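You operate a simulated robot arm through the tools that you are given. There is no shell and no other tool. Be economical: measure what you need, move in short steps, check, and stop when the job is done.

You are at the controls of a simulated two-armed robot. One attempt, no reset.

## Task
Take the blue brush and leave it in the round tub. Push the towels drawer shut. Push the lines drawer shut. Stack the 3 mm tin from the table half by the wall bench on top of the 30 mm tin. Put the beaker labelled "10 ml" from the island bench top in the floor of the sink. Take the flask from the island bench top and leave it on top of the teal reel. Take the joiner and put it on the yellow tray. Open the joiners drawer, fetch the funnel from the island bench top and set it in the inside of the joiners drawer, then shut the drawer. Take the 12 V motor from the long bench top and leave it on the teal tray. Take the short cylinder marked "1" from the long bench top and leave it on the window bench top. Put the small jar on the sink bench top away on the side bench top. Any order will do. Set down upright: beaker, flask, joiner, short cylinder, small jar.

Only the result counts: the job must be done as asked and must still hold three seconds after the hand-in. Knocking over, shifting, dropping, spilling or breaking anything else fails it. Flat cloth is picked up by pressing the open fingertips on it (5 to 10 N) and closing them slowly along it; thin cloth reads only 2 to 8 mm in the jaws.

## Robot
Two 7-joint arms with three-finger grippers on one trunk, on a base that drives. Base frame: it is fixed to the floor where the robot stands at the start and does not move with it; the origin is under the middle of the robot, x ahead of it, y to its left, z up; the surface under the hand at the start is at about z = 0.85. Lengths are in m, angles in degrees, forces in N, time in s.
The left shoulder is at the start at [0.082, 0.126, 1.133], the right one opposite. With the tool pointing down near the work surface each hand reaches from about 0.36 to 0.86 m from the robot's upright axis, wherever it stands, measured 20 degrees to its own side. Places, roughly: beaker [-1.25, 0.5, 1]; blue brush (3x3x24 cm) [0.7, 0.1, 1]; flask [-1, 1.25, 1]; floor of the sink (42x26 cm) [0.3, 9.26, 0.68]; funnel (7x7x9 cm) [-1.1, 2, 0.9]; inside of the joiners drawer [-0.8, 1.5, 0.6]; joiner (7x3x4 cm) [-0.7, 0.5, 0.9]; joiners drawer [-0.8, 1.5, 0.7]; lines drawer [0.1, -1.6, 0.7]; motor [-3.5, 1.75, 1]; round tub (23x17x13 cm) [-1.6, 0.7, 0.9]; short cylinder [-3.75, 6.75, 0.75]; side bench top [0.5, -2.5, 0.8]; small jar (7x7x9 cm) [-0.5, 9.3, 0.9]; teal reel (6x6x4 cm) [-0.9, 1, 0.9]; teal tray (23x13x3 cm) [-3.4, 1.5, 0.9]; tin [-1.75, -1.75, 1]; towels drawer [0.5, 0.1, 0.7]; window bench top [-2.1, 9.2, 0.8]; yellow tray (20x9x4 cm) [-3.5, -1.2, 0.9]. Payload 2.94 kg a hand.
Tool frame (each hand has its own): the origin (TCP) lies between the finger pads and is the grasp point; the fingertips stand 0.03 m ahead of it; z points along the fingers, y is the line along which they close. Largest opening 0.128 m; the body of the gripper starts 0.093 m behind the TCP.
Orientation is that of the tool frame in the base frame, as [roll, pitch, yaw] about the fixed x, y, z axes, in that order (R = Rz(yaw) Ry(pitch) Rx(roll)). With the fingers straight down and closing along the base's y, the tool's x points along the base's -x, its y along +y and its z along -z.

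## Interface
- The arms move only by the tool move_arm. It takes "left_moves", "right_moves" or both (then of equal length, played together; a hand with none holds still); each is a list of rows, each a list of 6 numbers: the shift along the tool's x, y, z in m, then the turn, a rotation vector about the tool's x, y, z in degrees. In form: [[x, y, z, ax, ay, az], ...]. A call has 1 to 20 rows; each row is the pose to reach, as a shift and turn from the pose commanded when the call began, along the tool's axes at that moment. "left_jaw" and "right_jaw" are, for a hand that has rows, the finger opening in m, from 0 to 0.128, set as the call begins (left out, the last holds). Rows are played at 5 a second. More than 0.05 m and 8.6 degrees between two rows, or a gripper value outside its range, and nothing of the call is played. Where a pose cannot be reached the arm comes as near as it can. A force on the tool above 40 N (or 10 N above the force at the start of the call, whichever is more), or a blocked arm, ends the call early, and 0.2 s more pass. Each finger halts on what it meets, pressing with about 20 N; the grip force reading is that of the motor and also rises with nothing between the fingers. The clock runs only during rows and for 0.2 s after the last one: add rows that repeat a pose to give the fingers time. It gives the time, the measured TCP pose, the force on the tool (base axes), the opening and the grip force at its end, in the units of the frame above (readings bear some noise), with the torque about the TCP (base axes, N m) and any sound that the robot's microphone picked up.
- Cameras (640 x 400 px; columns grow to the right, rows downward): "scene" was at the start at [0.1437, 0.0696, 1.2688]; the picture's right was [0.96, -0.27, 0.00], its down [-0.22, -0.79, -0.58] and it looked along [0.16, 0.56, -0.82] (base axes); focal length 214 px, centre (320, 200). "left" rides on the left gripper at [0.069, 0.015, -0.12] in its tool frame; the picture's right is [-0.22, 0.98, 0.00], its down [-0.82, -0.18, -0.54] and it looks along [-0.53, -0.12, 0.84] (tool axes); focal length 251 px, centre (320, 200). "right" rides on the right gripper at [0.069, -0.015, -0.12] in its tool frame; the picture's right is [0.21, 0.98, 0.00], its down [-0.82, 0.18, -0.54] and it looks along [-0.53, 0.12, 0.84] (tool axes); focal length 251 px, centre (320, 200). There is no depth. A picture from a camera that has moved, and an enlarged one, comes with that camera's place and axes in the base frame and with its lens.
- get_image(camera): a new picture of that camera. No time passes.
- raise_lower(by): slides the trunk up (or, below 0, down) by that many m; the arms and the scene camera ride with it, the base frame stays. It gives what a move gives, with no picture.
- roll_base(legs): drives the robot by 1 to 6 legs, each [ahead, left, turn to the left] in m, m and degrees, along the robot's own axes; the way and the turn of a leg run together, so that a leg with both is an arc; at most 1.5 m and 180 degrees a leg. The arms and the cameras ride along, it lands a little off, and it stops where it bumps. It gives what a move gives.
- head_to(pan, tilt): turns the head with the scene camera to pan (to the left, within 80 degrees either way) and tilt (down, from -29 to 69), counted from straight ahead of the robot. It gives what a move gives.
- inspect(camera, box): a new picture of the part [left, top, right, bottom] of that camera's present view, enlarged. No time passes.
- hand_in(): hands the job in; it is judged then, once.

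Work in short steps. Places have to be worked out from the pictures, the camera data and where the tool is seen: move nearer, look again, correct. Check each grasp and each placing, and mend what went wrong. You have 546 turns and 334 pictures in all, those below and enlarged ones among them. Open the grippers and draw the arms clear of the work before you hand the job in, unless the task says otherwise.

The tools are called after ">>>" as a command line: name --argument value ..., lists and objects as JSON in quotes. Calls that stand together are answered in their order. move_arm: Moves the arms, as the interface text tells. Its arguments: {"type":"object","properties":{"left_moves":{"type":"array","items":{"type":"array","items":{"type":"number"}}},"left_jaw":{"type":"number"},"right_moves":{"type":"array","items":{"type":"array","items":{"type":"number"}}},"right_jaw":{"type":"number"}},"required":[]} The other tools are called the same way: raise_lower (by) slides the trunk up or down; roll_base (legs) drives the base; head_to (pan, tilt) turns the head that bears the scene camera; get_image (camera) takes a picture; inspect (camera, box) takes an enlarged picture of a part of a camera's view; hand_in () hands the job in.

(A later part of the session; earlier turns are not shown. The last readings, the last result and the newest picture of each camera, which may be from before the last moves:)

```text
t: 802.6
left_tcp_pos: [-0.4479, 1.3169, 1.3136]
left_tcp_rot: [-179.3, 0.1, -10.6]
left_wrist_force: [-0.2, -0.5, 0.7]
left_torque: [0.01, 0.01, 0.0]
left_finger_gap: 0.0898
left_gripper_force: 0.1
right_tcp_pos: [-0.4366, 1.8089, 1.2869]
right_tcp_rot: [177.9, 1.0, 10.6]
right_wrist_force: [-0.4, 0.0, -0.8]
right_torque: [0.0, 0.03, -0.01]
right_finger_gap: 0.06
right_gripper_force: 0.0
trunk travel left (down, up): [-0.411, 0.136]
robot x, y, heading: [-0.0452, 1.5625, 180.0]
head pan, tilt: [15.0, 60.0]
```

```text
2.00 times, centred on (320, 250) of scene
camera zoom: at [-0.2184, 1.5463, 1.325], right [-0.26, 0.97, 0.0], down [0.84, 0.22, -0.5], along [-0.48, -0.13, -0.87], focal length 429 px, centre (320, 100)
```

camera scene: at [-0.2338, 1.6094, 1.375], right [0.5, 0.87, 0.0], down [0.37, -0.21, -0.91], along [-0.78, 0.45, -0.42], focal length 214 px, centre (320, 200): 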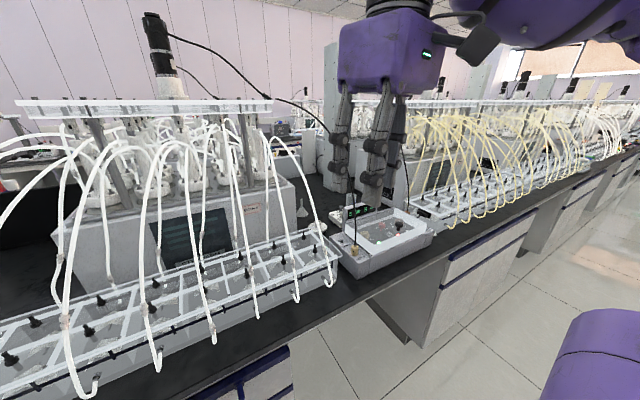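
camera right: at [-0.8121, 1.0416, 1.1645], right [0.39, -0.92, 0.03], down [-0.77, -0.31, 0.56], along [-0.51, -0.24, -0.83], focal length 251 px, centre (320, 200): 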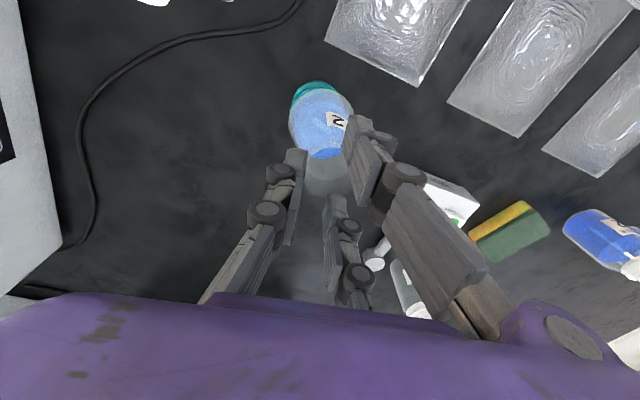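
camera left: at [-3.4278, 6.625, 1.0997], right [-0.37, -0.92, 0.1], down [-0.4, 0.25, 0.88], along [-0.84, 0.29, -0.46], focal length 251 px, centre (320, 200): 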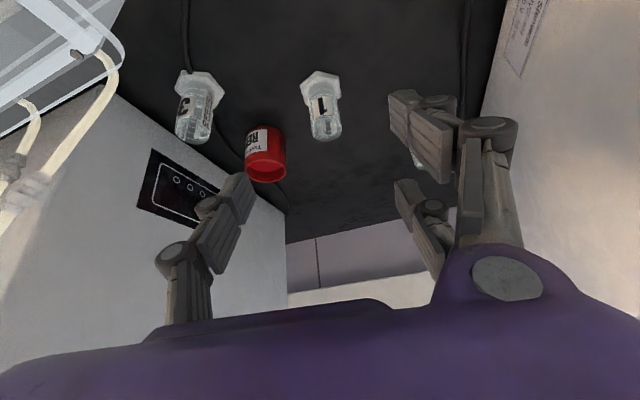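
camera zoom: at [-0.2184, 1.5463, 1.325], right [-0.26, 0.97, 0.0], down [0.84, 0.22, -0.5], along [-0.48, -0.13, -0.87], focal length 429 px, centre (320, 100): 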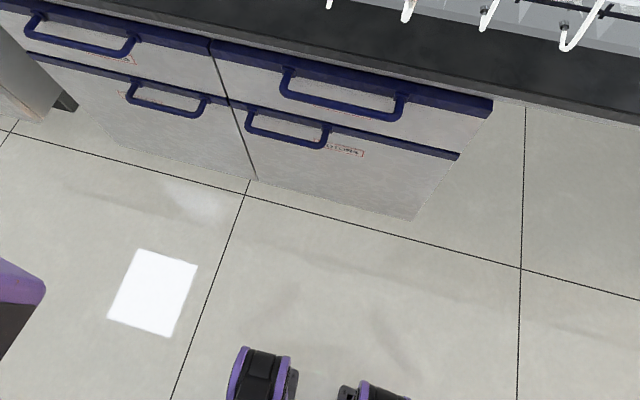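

The upright (inverted) funnel stands at (-1.09, 2.00); the upper-right drawer's handle is at about (-0.545, 1.50). To grip its horizontal handle I need the hand turned ~90°; I test that wrist yaw in free space.

>>> move_arm --right_moves '[[0, 0, 0, 0, 0, -8], [0, 0, 0, 0, 0, -16], [0, 0, 0, 0, 0, -24], [0, 0, 0, 0, 0, -32], [0, 0, 0, 0, 0, -40], [0, 0, 0, 0, 0, -48], [0, 0, 0, 0, 0, -56], [0, 0, 0, 0, 0, -64], [0, 0, 0, 0, 0, -72], [0, 0, 0, 0, 0, -79], [0, 0, 0, 0, 0, -79]]'

```text
t: 805.0
left_tcp_pos: [-0.4489, 1.3175, 1.3131]
left_tcp_rot: [-179.4, 0.1, -10.7]
left_wrist_force: [1.5, 0.1, 0.4]
left_torque: [0.01, 0.0, -0.01]
left_finger_gap: 0.0899
left_gripper_force: 0.0
right_tcp_pos: [-0.3663, 1.6852, 1.2113]
right_tcp_rot: [-179.3, 2.0, 89.5]
right_wrist_force: [0.5, 0.3, 0.2]
right_torque: [-0.02, 0.0, 0.0]
right_finger_gap: 0.06
right_gripper_force: 0.1
right hand out of reach, approached as far as the arm can: row 6, 7, 8, 9, 10, 11
trunk travel left (down, up): [-0.411, 0.136]
robot x, y, heading: [-0.0442, 1.5634, 179.9]
head pan, tilt: [15.0, 60.0]
```

Yaw 89.5° reached. I shift the base so the handle is on the arm's side, and lower the trunk.

>>> roll_base --legs '[[0, 0.24, 0]]'

>>> raise_lower --by -0.25

>>> head_to --pan -20 --tilt 50

>>> get_image --camera "scene"

>>> get_image --camera "right"

```text
t: 807.8
left_tcp_pos: [-0.448, 1.0758, 1.3136]
left_tcp_rot: [-179.3, 0.1, -10.6]
left_wrist_force: [1.1, 0.8, -0.1]
left_torque: [0.02, 0.0, 0.02]
left_finger_gap: 0.0902
left_gripper_force: 0.0
right_tcp_pos: [-0.3667, 1.4447, 1.2111]
right_tcp_rot: [-179.4, 1.9, 89.4]
right_wrist_force: [0.0, -0.3, 0.3]
right_torque: [0.02, -0.02, 0.01]
right_finger_gap: 0.0598
right_gripper_force: 0.1
trunk travel left (down, up): [-0.411, 0.136]
robot x, y, heading: [-0.0466, 1.3227, 180.3]
head pan, tilt: [15.0, 60.0]
```

```text
t: 809.3
left_tcp_pos: [-0.4518, 1.0759, 1.1598]
left_tcp_rot: [-179.3, -0.3, -10.7]
left_wrist_force: [0.0, -0.7, 0.1]
left_torque: [-0.02, -0.04, -0.01]
left_finger_gap: 0.0899
left_gripper_force: 0.1
right_tcp_pos: [-0.3719, 1.4461, 1.0574]
right_tcp_rot: [179.9, 1.8, 89.1]
right_wrist_force: [-11.8, 1.8, -3.4]
right_torque: [-0.28, -1.49, 0.29]
right_finger_gap: 0.0599
right_gripper_force: 0.1
trunk travel left (down, up): [-0.261, 0.286]
robot x, y, heading: [-0.0444, 1.3253, 180.1]
head pan, tilt: [15.0, 60.0]
stopped: the force on the tool passed its limit at 48 N (the readings are from after the stop); the commanded pose is now the measured one
```

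```text
t: 810.3
left_tcp_pos: [-0.4507, 1.0752, 1.1621]
left_tcp_rot: [-179.3, -0.2, -10.7]
left_wrist_force: [0.2, 0.7, -0.7]
left_torque: [-0.01, 0.01, -0.01]
left_finger_gap: 0.0901
left_gripper_force: 0.0
right_tcp_pos: [-0.3706, 1.4462, 1.0597]
right_tcp_rot: [-180.0, 1.7, 89.1]
right_wrist_force: [0.7, -0.1, -0.2]
right_torque: [-0.02, -0.01, -0.01]
right_finger_gap: 0.0601
right_gripper_force: 0.0
trunk travel left (down, up): [-0.261, 0.286]
robot x, y, heading: [-0.0474, 1.3206, 180.0]
head pan, tilt: [-20.0, 50.0]
```

```text
106 pictures are left
camera scene: at [-0.2653, 1.3486, 1.1876], right [0.34, 0.94, 0.0], down [0.72, -0.26, -0.64], along [-0.6, 0.22, -0.77], focal length 214 px, centre (320, 200)
```

scene: 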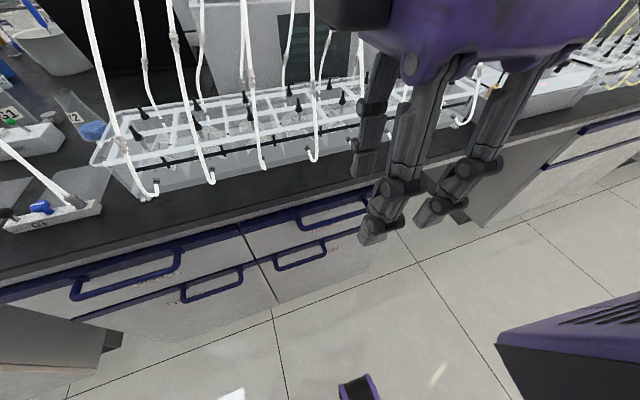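

```text
105 pictures are left
camera right: at [-0.3836, 1.5199, 1.1769], right [0.98, 0.2, -0.01], down [0.17, -0.81, 0.57], along [0.11, -0.56, -0.82], focal length 251 px, centre (320, 200)
```

right: 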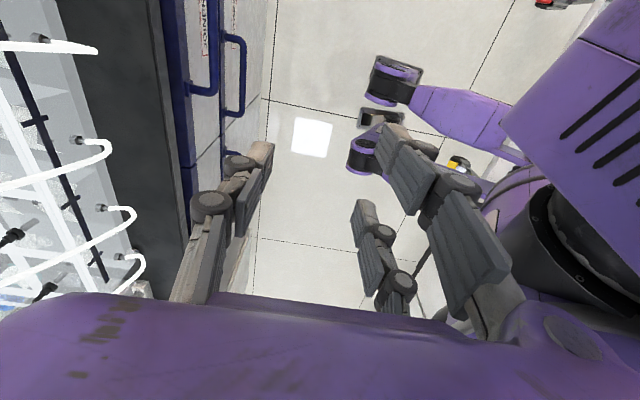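

Lowering was halted by a contact (48 N), probably with my own lower body. I move the hand forward, away from the robot, before going on.

>>> move_arm --right_moves '[[0.01, -0.03, 0, 0, 0, 0], [0.02, -0.06, 0, 0, 0, 0], [0.03, -0.09, 0, 0, 0, 0], [0.03, -0.09, 0, 0, 0, 0]]'

>>> get_image --camera "scene"

```text
t: 811.3
left_tcp_pos: [-0.4517, 1.0763, 1.1616]
left_tcp_rot: [-179.4, -0.2, -10.6]
left_wrist_force: [0.1, 0.0, 0.7]
left_torque: [0.02, 0.0, 0.04]
left_finger_gap: 0.0902
left_gripper_force: 0.1
right_tcp_pos: [-0.411, 1.4398, 1.0507]
right_tcp_rot: [180.0, 1.8, 89.1]
right_wrist_force: [-0.4, -0.6, -0.2]
right_torque: [-0.01, 0.02, -0.02]
right_finger_gap: 0.0601
right_gripper_force: 0.1
right hand out of reach, approached as far as the arm can: row 1, 2, 3, 4
trunk travel left (down, up): [-0.261, 0.286]
robot x, y, heading: [-0.0462, 1.3216, 179.9]
head pan, tilt: [-20.0, 50.0]
```

```text
104 pictures are left
camera scene: at [-0.2654, 1.3485, 1.1876], right [0.34, 0.94, 0.0], down [0.72, -0.26, -0.64], along [-0.6, 0.22, -0.77], focal length 214 px, centre (320, 200)
```

scene: 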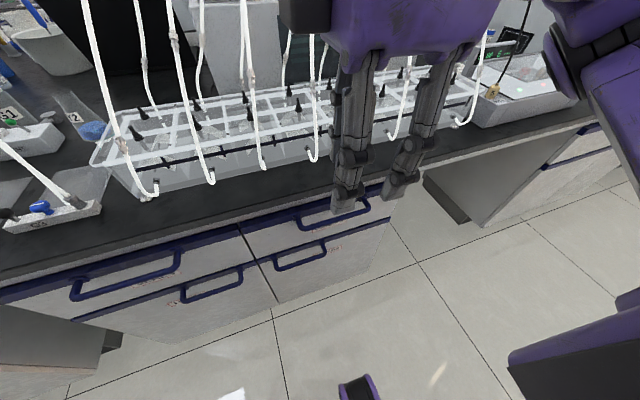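

The arm is awkward with that yaw. Better: face north-west (heading 135°) from about (-0.32, 0.87), where the needed hand yaw (-90°) is within range and the elbow stays over the aisle. I rotate the hand back first.

>>> move_arm --right_moves '[[0, 0, -0.01, 0, 0, 8], [0, 0, -0.02, 0, 0, 16], [0, 0, -0.02, 0, 0, 24], [0, 0, -0.02, 0, 0, 32], [0, 0, -0.02, 0, 0, 40], [0, 0, -0.02, 0, 0, 48], [0, 0, -0.02, 0, 0, 56], [0, 0, -0.02, 0, 0, 64], [0, 0, -0.02, 0, 0, 72], [0, 0, -0.02, 0, 0, 80], [0, 0, -0.02, 0, 0, 88], [0, 0, -0.02, 0, 0, 96], [0, 0, -0.02, 0, 0, 104], [0, 0, -0.02, 0, 0, 112], [0, 0, -0.02, 0, 0, 120], [0, 0, -0.02, 0, 0, 128], [0, 0, -0.02, 0, 0, 134]]'

```text
t: 814.9
left_tcp_pos: [-0.4505, 1.0764, 1.1622]
left_tcp_rot: [-179.3, -0.2, -10.6]
left_wrist_force: [-0.1, 0.0, 0.0]
left_torque: [0.02, 0.0, 0.0]
left_finger_gap: 0.0899
left_gripper_force: 0.0
right_tcp_pos: [-0.4113, 1.4403, 1.0706]
right_tcp_rot: [178.5, -1.2, -44.9]
right_wrist_force: [-0.5, -0.1, 1.4]
right_torque: [-0.01, 0.0, 0.01]
right_finger_gap: 0.0601
right_gripper_force: 0.0
trunk travel left (down, up): [-0.261, 0.286]
robot x, y, heading: [-0.0469, 1.3243, 180.0]
head pan, tilt: [-20.0, 50.0]
```

I tuck the left hand up and back, then drive to (-0.3, 0.87) and turn to face north-west.

>>> move_arm --left_moves '[[0.032, 0.028, -0.01, 0, 0, 0], [0.065, 0.056, -0.02, 0, 0, 0], [0.097, 0.084, -0.03, 0, 0, 0], [0.13, 0.112, -0.04, 0, 0, 0], [0.162, 0.14, -0.05, 0, 0, 0], [0.194, 0.167, -0.06, 0, 0, 0], [0.194, 0.167, -0.06, 0, 0, 0]]'

>>> roll_base --legs '[[0, 0.45, 0], [0, 0, -45]]'

>>> get_image --camera "scene"

```text
t: 816.5
left_tcp_pos: [-0.3456, 0.8903, 1.1869]
left_tcp_rot: [-179.3, -0.2, -10.5]
left_wrist_force: [0.0, -0.2, 0.3]
left_torque: [0.01, -0.01, -0.03]
left_finger_gap: 0.0897
left_gripper_force: 0.0
left hand out of reach, approached as far as the arm can: row 5, 6, 7
right_tcp_pos: [-0.411, 1.4397, 1.0707]
right_tcp_rot: [178.7, -1.2, -44.7]
right_wrist_force: [-0.9, 1.2, -0.1]
right_torque: [0.03, 0.01, -0.02]
right_finger_gap: 0.06
right_gripper_force: 0.1
trunk travel left (down, up): [-0.261, 0.286]
robot x, y, heading: [-0.048, 1.3207, 180.0]
head pan, tilt: [-20.0, 50.0]
```

```text
t: 823.0
left_tcp_pos: [-0.565, 0.7798, 1.1862]
left_tcp_rot: [-179.4, -0.3, -56.0]
left_wrist_force: [0.5, 0.1, -0.2]
left_torque: [0.02, 0.0, 0.03]
left_finger_gap: 0.0897
left_gripper_force: 0.1
right_tcp_pos: [-0.2188, 1.2124, 1.0697]
right_tcp_rot: [178.7, -1.1, -90.2]
right_wrist_force: [-0.3, -0.5, -0.6]
right_torque: [0.01, -0.01, 0.01]
right_finger_gap: 0.0598
right_gripper_force: 0.1
trunk travel left (down, up): [-0.261, 0.286]
robot x, y, heading: [-0.0471, 0.8716, 134.8]
head pan, tilt: [-20.0, 50.0]
```

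```text
103 pictures are left
camera scene: at [-0.1818, 1.0448, 1.1876], right [0.91, 0.42, 0.0], down [0.32, -0.7, -0.64], along [-0.27, 0.58, -0.77], focal length 214 px, centre (320, 200)
```

scene: 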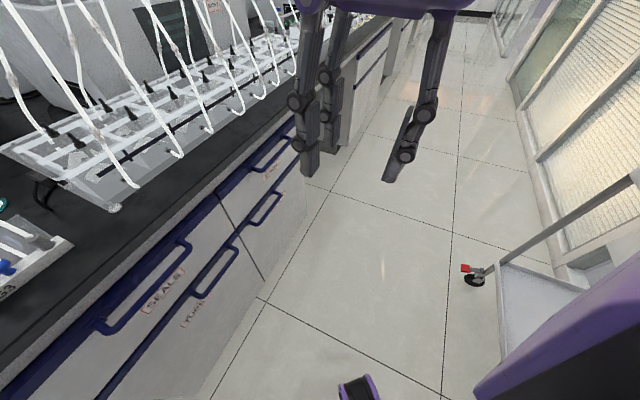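

>>> inspect --camera "scene" --box '[200, 110, 320, 260]'

```text
2.67 times, centred on (260, 185) of scene
camera zoom: at [-0.1818, 1.0448, 1.1876], right [0.91, 0.42, 0.0], down [0.32, -0.7, -0.64], along [-0.27, 0.58, -0.77], focal length 572 px, centre (480, 240)
```

zoom: 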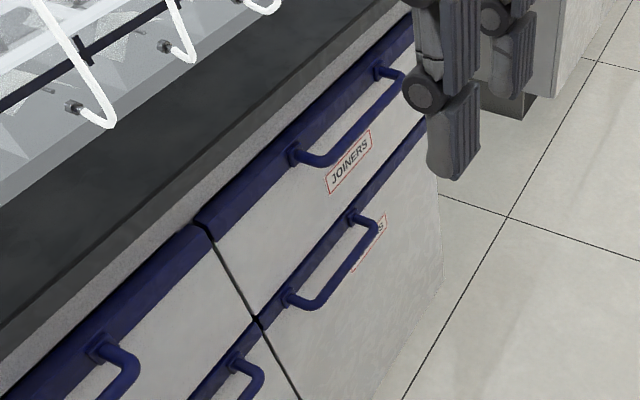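

JOINERS label confirmed on the upper right drawer. I move the base closer.

>>> roll_base --legs '[[0.175, 0.175, 0]]'

>>> get_image --camera "right"

>>> get_image --camera "scene"

```text
t: 825.2
left_tcp_pos: [-0.8097, 0.7854, 1.1858]
left_tcp_rot: [-179.3, -0.1, -56.0]
left_wrist_force: [-0.5, -0.6, -0.5]
left_torque: [0.04, -0.01, 0.01]
left_finger_gap: 0.0901
left_gripper_force: 0.1
right_tcp_pos: [-0.4645, 1.2173, 1.0705]
right_tcp_rot: [178.7, -1.3, -90.2]
right_wrist_force: [0.0, 0.3, -0.1]
right_torque: [-0.01, 0.01, 0.01]
right_finger_gap: 0.0603
right_gripper_force: 0.0
trunk travel left (down, up): [-0.261, 0.286]
robot x, y, heading: [-0.2933, 0.8731, 134.8]
head pan, tilt: [-20.0, 50.0]
```

```text
101 pictures are left
camera right: at [-0.4464, 1.1501, 1.1912], right [-0.98, -0.21, 0.03], down [-0.16, 0.83, 0.53], along [-0.13, 0.51, -0.85], focal length 251 px, centre (320, 200)
```

right: 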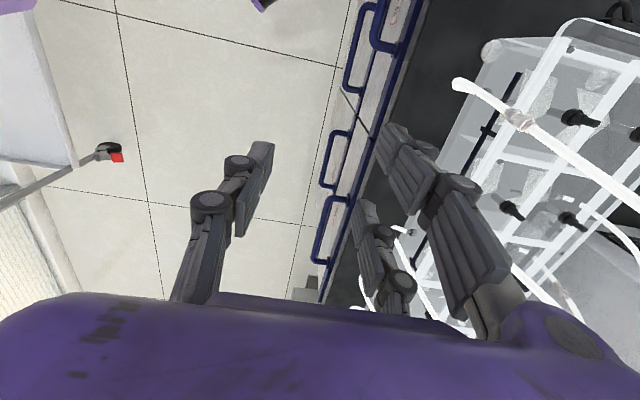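

```text
100 pictures are left
camera scene: at [-0.4276, 1.0482, 1.1876], right [0.91, 0.42, 0.0], down [0.32, -0.7, -0.64], along [-0.27, 0.58, -0.77], focal length 214 px, centre (320, 200)
```

scene: 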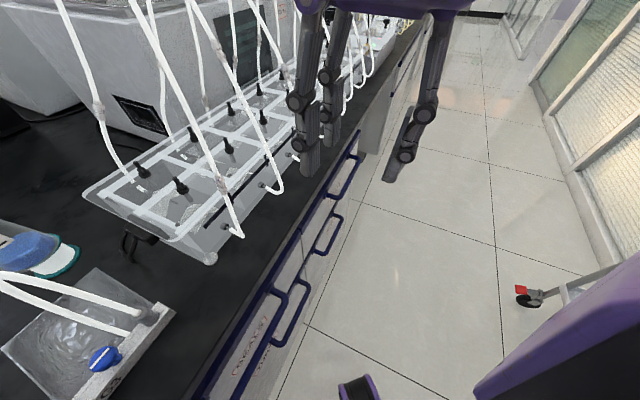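

Handle bar at about x=-0.53, y 1.39–1.575. I move to a pre-grasp above-front of it with the hand leaned 25° so the palm stays clear of the hoses.

>>> move_arm --right_moves '[[-0.035, 0.003, 0.02, -3, 0, 0], [-0.07, 0.006, 0.04, -6, 0, 0], [-0.105, 0.009, 0.06, -9, 0, 0], [-0.14, 0.012, 0.085, -12, 0, 0], [-0.175, 0.015, 0.11, -15, 0, 0], [-0.205, 0.018, 0.14, -18, 0, 0], [-0.235, 0.021, 0.17, -21, 0, 0], [-0.26, 0.0235, 0.2, -25, 0, 0], [-0.268, 0.0235, 0.2135, -25, 0, 0], [-0.268, 0.0235, 0.2135, -25, 0, 0]]' --right_jaw 0.05

>>> get_image --camera "right"

>>> get_image --camera "scene"

```text
t: 827.4
left_tcp_pos: [-0.8086, 0.7841, 1.1873]
left_tcp_rot: [-179.4, -0.2, -56.0]
left_wrist_force: [-0.4, -0.5, 0.8]
left_torque: [0.02, -0.03, -0.01]
left_finger_gap: 0.09
left_gripper_force: 0.1
right_tcp_pos: [-0.4932, 1.4801, 0.8523]
right_tcp_rot: [153.7, -1.1, -90.3]
right_wrist_force: [0.0, -0.5, 0.7]
right_torque: [-0.02, 0.04, 0.01]
right_finger_gap: 0.05
right_gripper_force: 0.2
trunk travel left (down, up): [-0.261, 0.286]
robot x, y, heading: [-0.2904, 0.8739, 134.7]
head pan, tilt: [-20.0, 50.0]
```

```text
99 pictures are left
camera right: at [-0.4246, 1.4132, 0.9539], right [-0.88, -0.2, 0.44], down [0.08, 0.83, 0.55], along [-0.48, 0.52, -0.71], focal length 251 px, centre (320, 200)
```

right: 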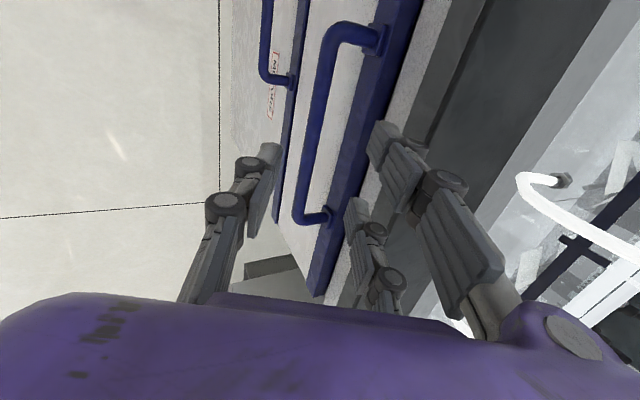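

```text
98 pictures are left
camera scene: at [-0.4271, 1.0483, 1.1876], right [0.91, 0.42, 0.0], down [0.32, -0.7, -0.64], along [-0.27, 0.58, -0.77], focal length 214 px, centre (320, 200)
```

scene: 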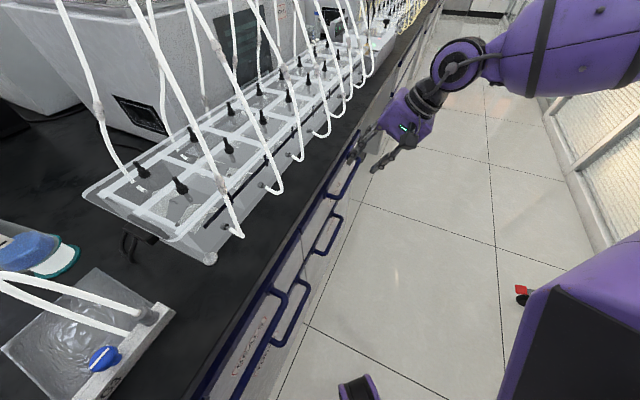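

The bar lies between the fingers. I narrow to 40 mm and slide in along the finger direction.

>>> move_arm --right_moves '[[-0.002, -0.002, 0.02, 0, 0, 0], [-0.004, -0.004, 0.04, 0, 0, 0], [-0.005, -0.005, 0.06, 0, 0, 0], [-0.006, -0.006, 0.075, 0, 0, 0], [-0.006, -0.006, 0.084, 0, 0, 0], [-0.006, -0.006, 0.084, 0, 0, 0]]' --right_jaw 0.04

>>> get_image --camera "right"

```text
t: 828.8
left_tcp_pos: [-0.8095, 0.785, 1.1871]
left_tcp_rot: [-179.3, -0.1, -56.0]
left_wrist_force: [-0.4, 0.5, 0.8]
left_torque: [0.01, -0.03, -0.02]
left_finger_gap: 0.0898
left_gripper_force: 0.1
right_tcp_pos: [-0.5248, 1.4848, 0.7747]
right_tcp_rot: [153.5, -1.2, -90.2]
right_wrist_force: [0.8, 0.1, 0.1]
right_torque: [-0.01, 0.03, -0.01]
right_finger_gap: 0.0399
right_gripper_force: 0.0
trunk travel left (down, up): [-0.261, 0.286]
robot x, y, heading: [-0.2897, 0.8725, 134.8]
head pan, tilt: [-20.0, 50.0]
```

```text
97 pictures are left
camera right: at [-0.4567, 1.4178, 0.8761], right [-0.88, -0.2, 0.44], down [0.08, 0.83, 0.55], along [-0.48, 0.52, -0.71], focal length 251 px, centre (320, 200)
```

right: 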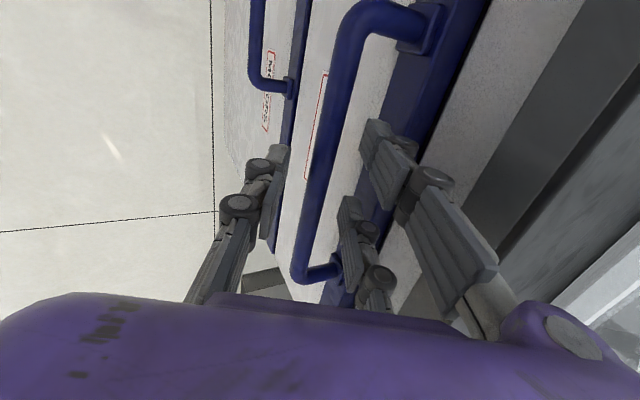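

The bar runs right between the fingers. I close on it.

>>> move_arm --right_moves '[[0, 0, 0, 0, 0, 0], [0, 0, 0, 0, 0, 0], [0, 0, 0, 0, 0, 0], [0, 0, 0, 0, 0, 0]]' --right_jaw 0.0

>>> get_image --camera "right"

```text
t: 829.8
left_tcp_pos: [-0.8091, 0.7854, 1.1863]
left_tcp_rot: [-179.3, -0.1, -56.1]
left_wrist_force: [-0.2, -0.4, 0.1]
left_torque: [0.0, -0.01, -0.02]
left_finger_gap: 0.0899
left_gripper_force: 0.1
right_tcp_pos: [-0.5243, 1.4849, 0.7744]
right_tcp_rot: [153.6, -1.3, -90.2]
right_wrist_force: [-1.0, 0.8, -1.0]
right_torque: [0.97, 0.02, 1.48]
right_finger_gap: 0.0138
right_gripper_force: 40.3
trunk travel left (down, up): [-0.261, 0.286]
robot x, y, heading: [-0.2944, 0.8721, 134.4]
head pan, tilt: [-20.0, 50.0]
```

```text
96 pictures are left
camera right: at [-0.4569, 1.4178, 0.8762], right [-0.88, -0.2, 0.44], down [0.08, 0.83, 0.55], along [-0.48, 0.52, -0.71], focal length 251 px, centre (320, 200)
```

right: 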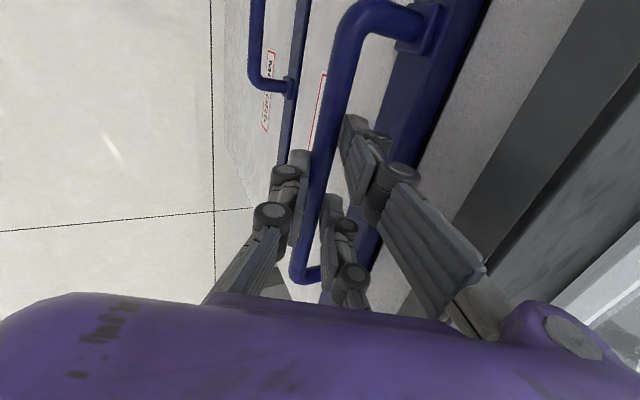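

Held (13.8 mm bar). I pull the drawer open slowly, 0.22 m in +x.

>>> move_arm --right_moves '[[0, -0.009, -0.0044, 0, 0, 0], [0, -0.022, -0.011, 0, 0, 0], [0, -0.036, -0.018, 0, 0, 0], [0, -0.05, -0.025, 0, 0, 0], [0, -0.065, -0.032, 0, 0, 0], [0, -0.08, -0.04, 0, 0, 0], [0, -0.095, -0.047, 0, 0, 0], [0, -0.11, -0.054, 0, 0, 0], [0, -0.125, -0.062, 0, 0, 0], [0, -0.14, -0.069, 0, 0, 0], [0, -0.155, -0.077, 0, 0, 0], [0, -0.17, -0.084, 0, 0, 0], [0, -0.185, -0.091, 0, 0, 0], [0, -0.2, -0.099, 0, 0, 0]]'

>>> get_image --camera "scene"

```text
t: 832.8
left_tcp_pos: [-0.8083, 0.785, 1.1858]
left_tcp_rot: [-179.4, -0.1, -56.0]
left_wrist_force: [-0.7, -0.7, 0.0]
left_torque: [0.03, -0.01, 0.02]
left_finger_gap: 0.0903
left_gripper_force: 0.1
right_tcp_pos: [-0.3005, 1.4843, 0.7737]
right_tcp_rot: [153.6, -1.2, -90.2]
right_wrist_force: [1.0, 15.0, 11.4]
right_torque: [2.11, 0.18, 0.95]
right_finger_gap: 0.0136
right_gripper_force: 39.6
trunk travel left (down, up): [-0.261, 0.286]
robot x, y, heading: [-0.296, 0.8744, 134.7]
head pan, tilt: [-20.0, 50.0]
```

```text
95 pictures are left
camera scene: at [-0.4268, 1.0485, 1.1876], right [0.91, 0.42, 0.0], down [0.32, -0.7, -0.64], along [-0.27, 0.58, -0.77], focal length 214 px, centre (320, 200)
```

scene: 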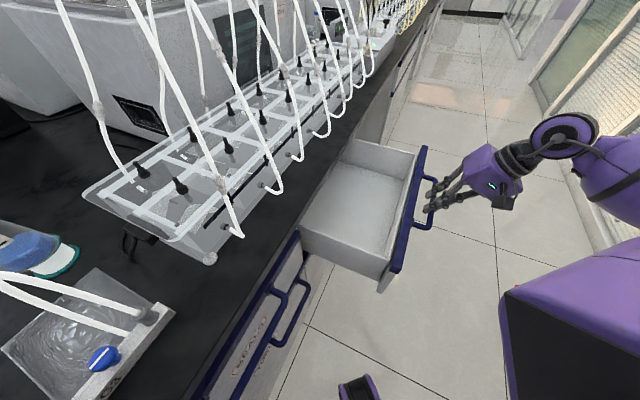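

The drawer is open about 22 cm. I release the handle and withdraw.

>>> move_arm --right_moves '[[0, 0, 0, 0, 0, 0], [0, 0, 0, 0, 0, 0], [0, 0, -0.03, 0, 0, 0], [0, 0, -0.07, 0, 0, 0], [0, 0, -0.11, 0, 0, 0], [0, 0, -0.15, 0, 0, 0], [0, 0, -0.19, 0, 0, 0]]' --right_jaw 0.06

>>> get_image --camera "scene"

```text
t: 834.4
left_tcp_pos: [-0.8091, 0.7841, 1.1866]
left_tcp_rot: [-179.2, -0.2, -56.0]
left_wrist_force: [0.5, 0.1, 0.1]
left_torque: [-0.02, 0.01, 0.04]
left_finger_gap: 0.0901
left_gripper_force: 0.0
right_tcp_pos: [-0.2162, 1.4865, 0.9429]
right_tcp_rot: [153.6, -1.3, -90.4]
right_wrist_force: [0.0, 0.0, -0.3]
right_torque: [0.02, 0.02, 0.02]
right_finger_gap: 0.0599
right_gripper_force: 0.1
trunk travel left (down, up): [-0.261, 0.286]
robot x, y, heading: [-0.2935, 0.8746, 134.7]
head pan, tilt: [-20.0, 50.0]
```

```text
94 pictures are left
camera scene: at [-0.4273, 1.0481, 1.1876], right [0.91, 0.42, 0.0], down [0.32, -0.7, -0.64], along [-0.27, 0.58, -0.77], focal length 214 px, centre (320, 200)
```

scene: 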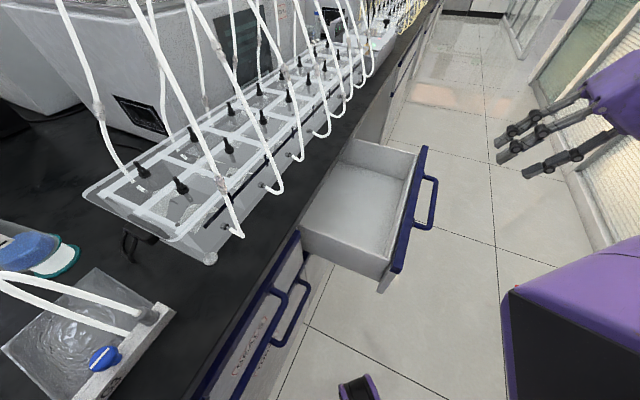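

Next the funnel. I raise the trunk and restore the hand's orientation.

>>> raise_lower --by 0.17

>>> move_arm --right_moves '[[0, 0, 0, 6.5, 0, 0], [0, 0, 0, 13, 0, 0], [0, 0, 0, 19.5, 0, 0], [0, 0, 0, 26, 0, 0]]'

>>> move_arm --right_moves '[[0, 0, -0.02, 0, 0, -7], [0, 0, -0.04, 0, 0, -14], [0, 0, -0.06, 0, 0, -21], [0, 0, -0.08, 0, 0, -28], [0, 0, -0.1, 0, 0, -35]]'

```text
t: 836.3
left_tcp_pos: [-0.8092, 0.7847, 1.3565]
left_tcp_rot: [-179.4, -0.1, -56.0]
left_wrist_force: [0.7, 1.2, -1.0]
left_torque: [-0.01, 0.0, 0.01]
left_finger_gap: 0.0901
left_gripper_force: 0.1
right_tcp_pos: [-0.216, 1.4867, 1.1137]
right_tcp_rot: [153.7, -1.3, -90.2]
right_wrist_force: [0.8, -0.4, 0.3]
right_torque: [-0.01, -0.02, -0.01]
right_finger_gap: 0.0599
right_gripper_force: 0.1
trunk travel left (down, up): [-0.431, 0.116]
robot x, y, heading: [-0.2944, 0.8738, 134.8]
head pan, tilt: [-20.0, 50.0]
```

```text
t: 837.3
left_tcp_pos: [-0.809, 0.7835, 1.3562]
left_tcp_rot: [-179.3, -0.3, -56.1]
left_wrist_force: [-0.2, -0.2, -0.1]
left_torque: [0.02, -0.05, -0.04]
left_finger_gap: 0.0896
left_gripper_force: 0.0
right_tcp_pos: [-0.2166, 1.4856, 1.114]
right_tcp_rot: [179.8, -1.3, -90.2]
right_wrist_force: [-0.2, 0.5, -0.3]
right_torque: [0.02, 0.01, -0.02]
right_finger_gap: 0.0598
right_gripper_force: 0.0
trunk travel left (down, up): [-0.431, 0.116]
robot x, y, heading: [-0.2932, 0.873, 134.5]
head pan, tilt: [-20.0, 50.0]
```

```text
t: 838.5
left_tcp_pos: [-0.8097, 0.7841, 1.3569]
left_tcp_rot: [-179.4, -0.3, -56.1]
left_wrist_force: [1.4, 0.2, 0.3]
left_torque: [0.0, 0.02, 0.03]
left_finger_gap: 0.0901
left_gripper_force: 0.1
right_tcp_pos: [-0.2166, 1.4884, 1.2134]
right_tcp_rot: [179.0, -0.8, -55.1]
right_wrist_force: [-0.1, 0.1, -0.3]
right_torque: [0.02, 0.0, -0.01]
right_finger_gap: 0.0602
right_gripper_force: 0.1
trunk travel left (down, up): [-0.431, 0.116]
robot x, y, heading: [-0.2913, 0.8739, 134.3]
head pan, tilt: [-20.0, 50.0]
```

I raise the trunk more, back out into the aisle, face north and pass between the open drawer and the cart.

>>> raise_lower --by 0.1

>>> roll_base --legs '[[-0.23, -0.23, 0], [0, 0, -44.5]]'

>>> head_to --pan 0 --tilt 45

>>> get_image --camera "scene"

```text
t: 839.9
left_tcp_pos: [-0.8097, 0.7847, 1.456]
left_tcp_rot: [-179.4, -0.3, -56.0]
left_wrist_force: [-0.2, 0.1, -0.5]
left_torque: [-0.02, -0.03, 0.01]
left_finger_gap: 0.0898
left_gripper_force: 0.0
right_tcp_pos: [-0.2163, 1.4883, 1.3123]
right_tcp_rot: [179.0, -1.0, -55.3]
right_wrist_force: [0.2, -1.1, -0.8]
right_torque: [0.01, -0.04, -0.01]
right_finger_gap: 0.0599
right_gripper_force: 0.0
trunk travel left (down, up): [-0.531, 0.016]
robot x, y, heading: [-0.2933, 0.8725, 134.6]
head pan, tilt: [-20.0, 50.0]
```

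```text
t: 844.4
left_tcp_pos: [-0.4127, 1.1543, 1.4565]
left_tcp_rot: [-179.4, -0.3, -97.7]
left_wrist_force: [0.4, -0.6, -0.8]
left_torque: [-0.03, 0.0, -0.01]
left_finger_gap: 0.0899
left_gripper_force: 0.0
right_tcp_pos: [0.4964, 1.2884, 1.3131]
right_tcp_rot: [179.1, -0.8, -96.9]
right_wrist_force: [1.2, 0.1, -0.2]
right_torque: [0.05, 0.01, -0.05]
right_finger_gap: 0.06
right_gripper_force: 0.0
trunk travel left (down, up): [-0.531, 0.016]
robot x, y, heading: [0.0299, 0.8746, 92.9]
head pan, tilt: [-20.0, 50.0]
stopped in leg 2: the robot was blocked; the commanded pose is now the measured one
```

```text
t: 845.2
left_tcp_pos: [-0.4132, 1.1569, 1.4566]
left_tcp_rot: [-179.4, -0.3, -97.7]
left_wrist_force: [-0.3, 0.1, 0.1]
left_torque: [0.01, 0.05, 0.01]
left_finger_gap: 0.09
left_gripper_force: 0.1
right_tcp_pos: [0.4978, 1.2869, 1.3134]
right_tcp_rot: [179.1, -0.8, -96.9]
right_wrist_force: [-0.8, -0.2, -0.7]
right_torque: [-0.02, -0.03, -0.01]
right_finger_gap: 0.0601
right_gripper_force: 0.1
trunk travel left (down, up): [-0.531, 0.016]
robot x, y, heading: [0.0294, 0.8772, 92.9]
head pan, tilt: [0.0, 45.0]
```

```text
93 pictures are left
camera scene: at [0.0265, 0.9842, 1.4824], right [1.0, 0.05, 0.0], down [0.03, -0.71, -0.7], along [-0.03, 0.7, -0.71], focal length 214 px, centre (320, 200)
```

scene: 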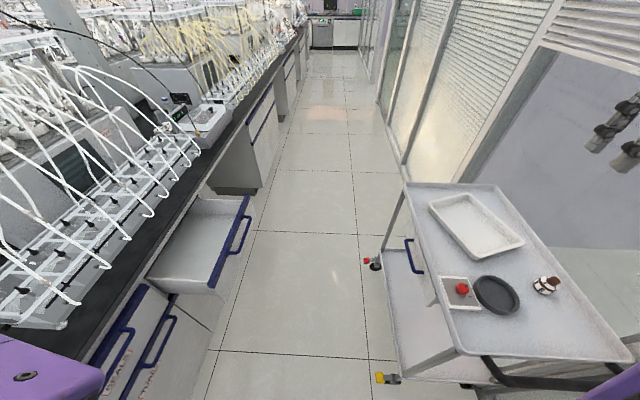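

The right elbow touched the fume hood's side at the end of the turn. The passage ahead is clear (drawer to cart ≈0.66 m); I go ahead through the middle.

>>> roll_base --legs '[[0.3, 0.0, 0], [0.5, -0.02, -2.5], [0.55, 0, 0]]'

>>> get_image --camera "scene"

```text
t: 852.6
left_tcp_pos: [-0.4079, 2.5205, 1.458]
left_tcp_rot: [-179.5, 0.0, -100.6]
left_wrist_force: [-0.4, 0.0, -0.2]
left_torque: [-0.02, -0.03, 0.02]
left_finger_gap: 0.0901
left_gripper_force: 0.0
right_tcp_pos: [0.5091, 2.6048, 1.3155]
right_tcp_rot: [179.0, -0.5, -99.9]
right_wrist_force: [-1.0, -0.6, -0.2]
right_torque: [-0.01, -0.01, -0.03]
right_finger_gap: 0.0599
right_gripper_force: 0.1
trunk travel left (down, up): [-0.531, 0.016]
robot x, y, heading: [0.0245, 2.2218, 90.0]
head pan, tilt: [0.0, 45.0]
```

```text
92 pictures are left
camera scene: at [0.0233, 2.3261, 1.483], right [1.0, 0.0, 0.0], down [0.0, -0.71, -0.71], along [0.0, 0.71, -0.71], focal length 214 px, centre (320, 200)
```

scene: 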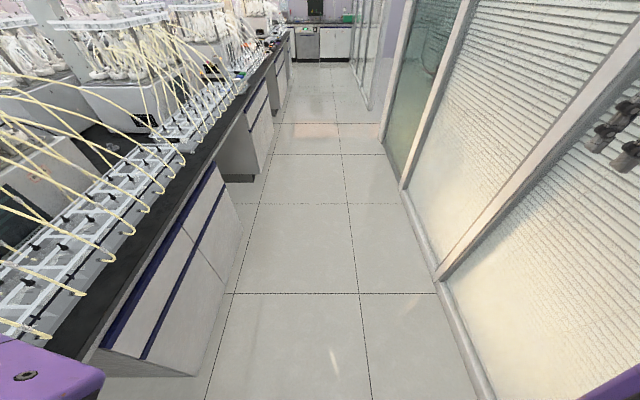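

Through. I turn left toward the funnel (heading ≈208°).

>>> roll_base --legs '[[0, -0.04, 0], [0, 0, 118]]'

>>> head_to --pan -25 --tilt 30

>>> get_image --camera "scene"

```text
t: 858.5
left_tcp_pos: [-0.0032, 1.7043, 1.4569]
left_tcp_rot: [-179.4, -0.1, 16.7]
left_wrist_force: [0.4, -0.4, 0.7]
left_torque: [0.03, 0.0, -0.01]
left_finger_gap: 0.09
left_gripper_force: 0.1
right_tcp_pos: [-0.5018, 2.4785, 1.3149]
right_tcp_rot: [179.0, -0.8, 17.6]
right_wrist_force: [0.5, -0.9, 0.1]
right_torque: [0.0, 0.03, 0.01]
right_finger_gap: 0.0601
right_gripper_force: 0.0
trunk travel left (down, up): [-0.531, 0.016]
robot x, y, heading: [0.0598, 2.2217, -152.8]
head pan, tilt: [0.0, 45.0]
```

```text
t: 859.4
left_tcp_pos: [-0.0042, 1.7043, 1.4576]
left_tcp_rot: [-179.5, -0.1, 16.6]
left_wrist_force: [-0.2, 0.4, -0.5]
left_torque: [-0.04, 0.05, 0.02]
left_finger_gap: 0.09
left_gripper_force: 0.0
right_tcp_pos: [-0.5021, 2.4788, 1.315]
right_tcp_rot: [179.1, -0.7, 17.6]
right_wrist_force: [-0.7, 0.0, -0.5]
right_torque: [0.0, -0.01, 0.0]
right_finger_gap: 0.0601
right_gripper_force: 0.0
trunk travel left (down, up): [-0.531, 0.016]
robot x, y, heading: [0.0628, 2.225, -152.8]
head pan, tilt: [-25.0, 30.0]
```

```text
91 pictures are left
camera scene: at [-0.0473, 2.2092, 1.5055], right [-0.04, 1.0, 0.0], down [0.5, 0.02, -0.87], along [-0.86, -0.04, -0.5], focal length 214 px, centre (320, 200)
```

scene: 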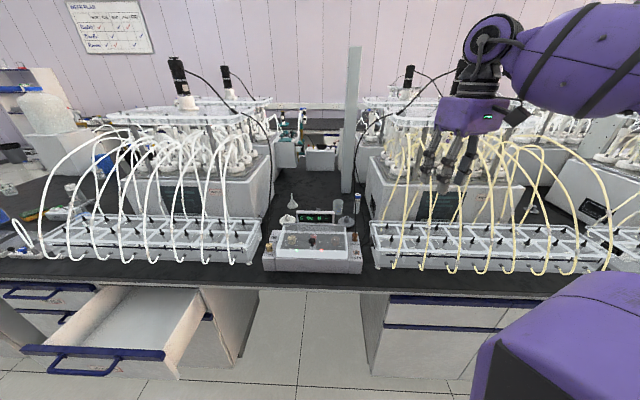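

Black cables flank the funnel's corridor (y≈2.02–2.30 at x≈-0.7). A nearly straight, tilted right arm from P≈(-0.12, 2.06), heading ≈187°, should pass between them. I position the base.

>>> roll_base --legs '[[0, 0, -20], [0.2, 0.14, 0]]'

>>> move_arm --right_moves '[[0, 0.03, -0.01, 0, -5, 3], [0, 0.065, -0.02, 0, -10, 6], [0, 0.1, -0.03, 0, -15, 9], [0, 0.135, -0.03, 0, -20, 12], [0, 0.17, -0.03, 0, -25, 12], [0, 0.205, -0.03, 0, -30, 12], [0, 0.24, -0.03, 0, -36, 12], [0, 0.275, -0.03, 0, -42, 12], [0, 0.3, -0.03, 0, -45, 12], [0, 0.3, -0.03, 0, -45, 12]]'

>>> get_image --camera "right"

```text
t: 862.3
left_tcp_pos: [-0.3531, 1.5957, 1.4585]
left_tcp_rot: [-179.4, 0.0, -3.2]
left_wrist_force: [-0.3, 0.5, 0.5]
left_torque: [0.0, 0.02, -0.01]
left_finger_gap: 0.0899
left_gripper_force: 0.0
right_tcp_pos: [-0.5577, 2.4941, 1.3163]
right_tcp_rot: [178.9, -0.6, -2.4]
right_wrist_force: [0.7, -0.3, 0.3]
right_torque: [-0.01, 0.01, -0.02]
right_finger_gap: 0.0601
right_gripper_force: 0.0
trunk travel left (down, up): [-0.531, 0.016]
robot x, y, heading: [-0.1175, 2.0646, -172.7]
head pan, tilt: [-25.0, 30.0]
```

```text
t: 864.5
left_tcp_pos: [-0.3563, 1.5958, 1.4584]
left_tcp_rot: [-179.5, -0.2, -3.2]
left_wrist_force: [-0.4, 0.3, -0.4]
left_torque: [0.0, 0.02, -0.01]
left_finger_gap: 0.0899
left_gripper_force: 0.0
right_tcp_pos: [-0.5716, 2.1943, 1.3498]
right_tcp_rot: [172.7, 43.6, -18.4]
right_wrist_force: [1.1, 0.9, 0.2]
right_torque: [-0.03, 0.02, 0.04]
right_finger_gap: 0.0599
right_gripper_force: 0.1
trunk travel left (down, up): [-0.531, 0.016]
robot x, y, heading: [-0.1163, 2.06, -172.7]
head pan, tilt: [-25.0, 30.0]
```

```text
90 pictures are left
camera right: at [-0.4366, 2.1823, 1.3871], right [-0.08, -1.0, -0.06], down [-0.23, -0.04, 0.97], along [-0.97, 0.09, -0.23], focal length 251 px, centre (320, 200)
```

right: 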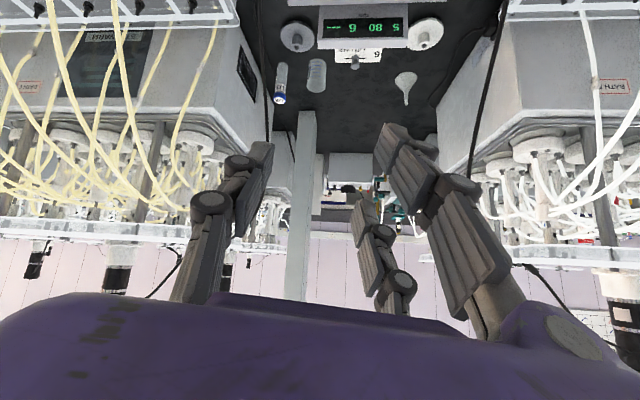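

Excellent view: funnel at (-1.09, 2.011), stem top z≈0.94, cables on both sides. I turn the hand 20° and advance halfway through the corridor.

>>> move_arm --right_moves '[[-0.002, 0.016, 0.038, -4.6, 0.6, -4.8], [-0.004, 0.033, 0.075, -9.2, 1.2, -9.6], [-0.006, 0.049, 0.113, -13.8, 1.8, -14.4], [-0.008, 0.066, 0.151, -13.8, 1.8, -14.4], [-0.01, 0.082, 0.189, -13.8, 1.8, -14.4], [-0.012, 0.099, 0.226, -13.8, 1.8, -14.4], [-0.014, 0.115, 0.264, -13.8, 1.8, -14.4], [-0.014, 0.115, 0.264, -13.8, 1.8, -14.4]]' --right_jaw 0.06

>>> get_image --camera "right"

>>> get_image --camera "scene"

```text
t: 866.3
left_tcp_pos: [-0.3538, 1.5952, 1.4574]
left_tcp_rot: [-179.4, 0.0, -3.2]
left_wrist_force: [0.5, -0.7, -0.2]
left_torque: [0.03, 0.05, 0.02]
left_finger_gap: 0.0898
left_gripper_force: 0.1
right_tcp_pos: [-0.7576, 2.1239, 1.2058]
right_tcp_rot: [172.7, 43.7, 1.6]
right_wrist_force: [0.9, -0.1, 0.0]
right_torque: [0.03, 0.03, 0.01]
right_finger_gap: 0.0601
right_gripper_force: 0.1
right hand out of reach, approached as far as the arm can: row 7, 8
trunk travel left (down, up): [-0.531, 0.016]
robot x, y, heading: [-0.1128, 2.0607, -172.3]
head pan, tilt: [-25.0, 30.0]
```

```text
89 pictures are left
camera right: at [-0.6272, 2.1576, 1.2422], right [0.27, -0.96, -0.06], down [-0.2, -0.12, 0.97], along [-0.94, -0.25, -0.23], focal length 251 px, centre (320, 200)
```

right: 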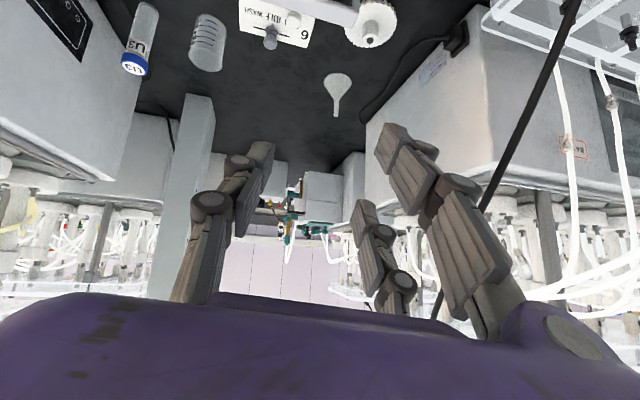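

```text
88 pictures are left
camera scene: at [-0.2232, 2.0843, 1.5056], right [0.3, 0.95, 0.0], down [0.48, -0.15, -0.87], along [-0.83, 0.26, -0.5], focal length 214 px, centre (320, 200)
```

scene: 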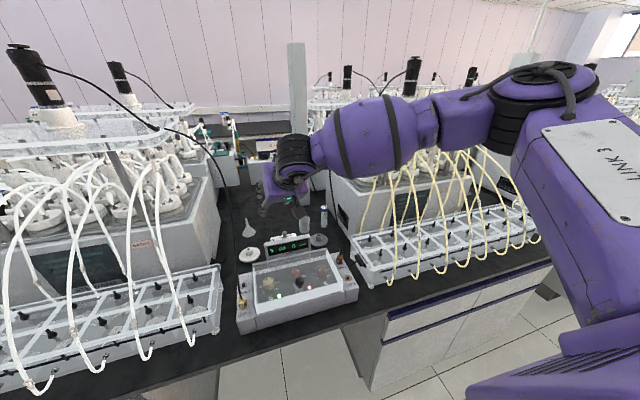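

The arm again hits its inward limit in this posture. I'll retract and reset the arm posture by lowering the hand in free aisle space (letting the elbow drop), then try again.

>>> move_arm --right_moves '[[0, 0, -0.04, 0, 0, 0], [0, 0, -0.08, 0, 0, 0], [0, -0.02, -0.12, 0, 0, 0], [0, -0.05, -0.15, 0, 7, 0], [0, -0.08, -0.18, 0, 14, 0], [0, -0.11, -0.2, 0, 21, 0], [0, -0.14, -0.22, 0, 28, 0], [0, -0.17, -0.24, 0, 35, 0], [0, -0.2, -0.25, 0, 43, 0], [0, -0.2, -0.25, 0, 43, 0]]'

>>> roll_base --legs '[[-0.16, 0, 0], [0, 0, -97]]'

```text
t: 868.5
left_tcp_pos: [-0.356, 1.595, 1.458]
left_tcp_rot: [-179.5, -0.1, -3.2]
left_wrist_force: [0.6, 0.6, 0.3]
left_torque: [0.0, -0.01, 0.01]
left_finger_gap: 0.0898
left_gripper_force: 0.1
right_tcp_pos: [-0.6102, 2.3558, 1.3664]
right_tcp_rot: [174.6, 0.8, 6.7]
right_wrist_force: [-0.2, 0.2, 0.9]
right_torque: [0.0, 0.01, 0.0]
right_finger_gap: 0.0597
right_gripper_force: 0.1
trunk travel left (down, up): [-0.531, 0.016]
robot x, y, heading: [-0.1144, 2.0639, -172.6]
head pan, tilt: [-25.0, 30.0]
```

```text
t: 874.1
left_tcp_pos: [-0.3898, 2.3767, 1.4578]
left_tcp_rot: [-179.4, -0.1, -100.2]
left_wrist_force: [0.1, 0.2, -0.3]
left_torque: [0.04, -0.02, 0.01]
left_finger_gap: 0.0902
left_gripper_force: 0.1
right_tcp_pos: [0.3984, 2.5358, 1.366]
right_tcp_rot: [174.8, 0.9, -90.4]
right_wrist_force: [0.3, -0.4, 0.7]
right_torque: [-0.01, 0.01, 0.0]
right_finger_gap: 0.0601
right_gripper_force: 0.1
trunk travel left (down, up): [-0.531, 0.016]
robot x, y, heading: [0.0443, 2.0814, 90.3]
head pan, tilt: [-25.0, 30.0]
```

I lower the right hand deep, then move it forward low and across, and raise it again.

>>> move_arm --right_moves '[[0, 0, 0.045, 0, 0, 0], [0, 0, 0.09, 0, 0, 0], [0, 0, 0.135, 0, 0, 0], [0, 0, 0.18, 0, 0, 0], [0, 0, 0.225, 0, 0, 0], [0, 0, 0.27, 0, 0, 0], [0, 0, 0.315, 0, 0, 0], [0, 0, 0.36, 0, 0, 0], [0, 0, 0.405, 0, 0, 0], [0, 0, 0.45, 0, 0, 0], [0, 0, 0.495, 0, 0, 0], [0, 0, 0.54, 0, 0, 0], [0, 0, 0.58, 0, 0, 0], [0, 0, 0.58, 0, 0, 0]]'

>>> head_to --pan -20 --tilt 40

>>> get_image --camera "scene"

```text
t: 877.1
left_tcp_pos: [-0.3894, 2.376, 1.4585]
left_tcp_rot: [-179.4, 0.0, -100.2]
left_wrist_force: [0.3, 0.2, -0.6]
left_torque: [0.01, 0.01, -0.05]
left_finger_gap: 0.0899
left_gripper_force: 0.1
right_tcp_pos: [0.374, 2.4914, 0.9153]
right_tcp_rot: [174.8, 0.9, -90.4]
right_wrist_force: [-0.1, 0.3, 0.5]
right_torque: [0.02, 0.0, 0.0]
right_finger_gap: 0.06
right_gripper_force: 0.2
right hand out of reach, approached as far as the arm can: row 10, 11, 12, 13, 14
trunk travel left (down, up): [-0.531, 0.016]
robot x, y, heading: [0.0437, 2.0807, 90.7]
head pan, tilt: [-25.0, 30.0]
```

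```text
t: 877.8
left_tcp_pos: [-0.389, 2.3752, 1.4581]
left_tcp_rot: [-179.5, -0.2, -100.3]
left_wrist_force: [0.2, 0.7, -0.5]
left_torque: [0.0, 0.02, 0.01]
left_finger_gap: 0.0901
left_gripper_force: 0.0
right_tcp_pos: [0.3741, 2.4923, 0.9134]
right_tcp_rot: [174.8, 1.1, -90.4]
right_wrist_force: [-0.3, -0.1, -0.5]
right_torque: [-0.02, -0.03, 0.02]
right_finger_gap: 0.06
right_gripper_force: 0.1
trunk travel left (down, up): [-0.531, 0.016]
robot x, y, heading: [0.0453, 2.0832, 90.4]
head pan, tilt: [-20.0, 40.0]
```

```text
87 pictures are left
camera scene: at [0.0719, 2.1831, 1.4902], right [0.94, -0.34, 0.0], down [-0.22, -0.6, -0.77], along [0.26, 0.72, -0.64], focal length 214 px, centre (320, 200)
```

scene: 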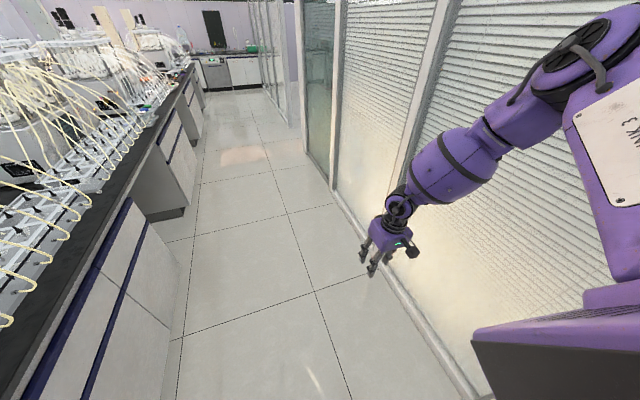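

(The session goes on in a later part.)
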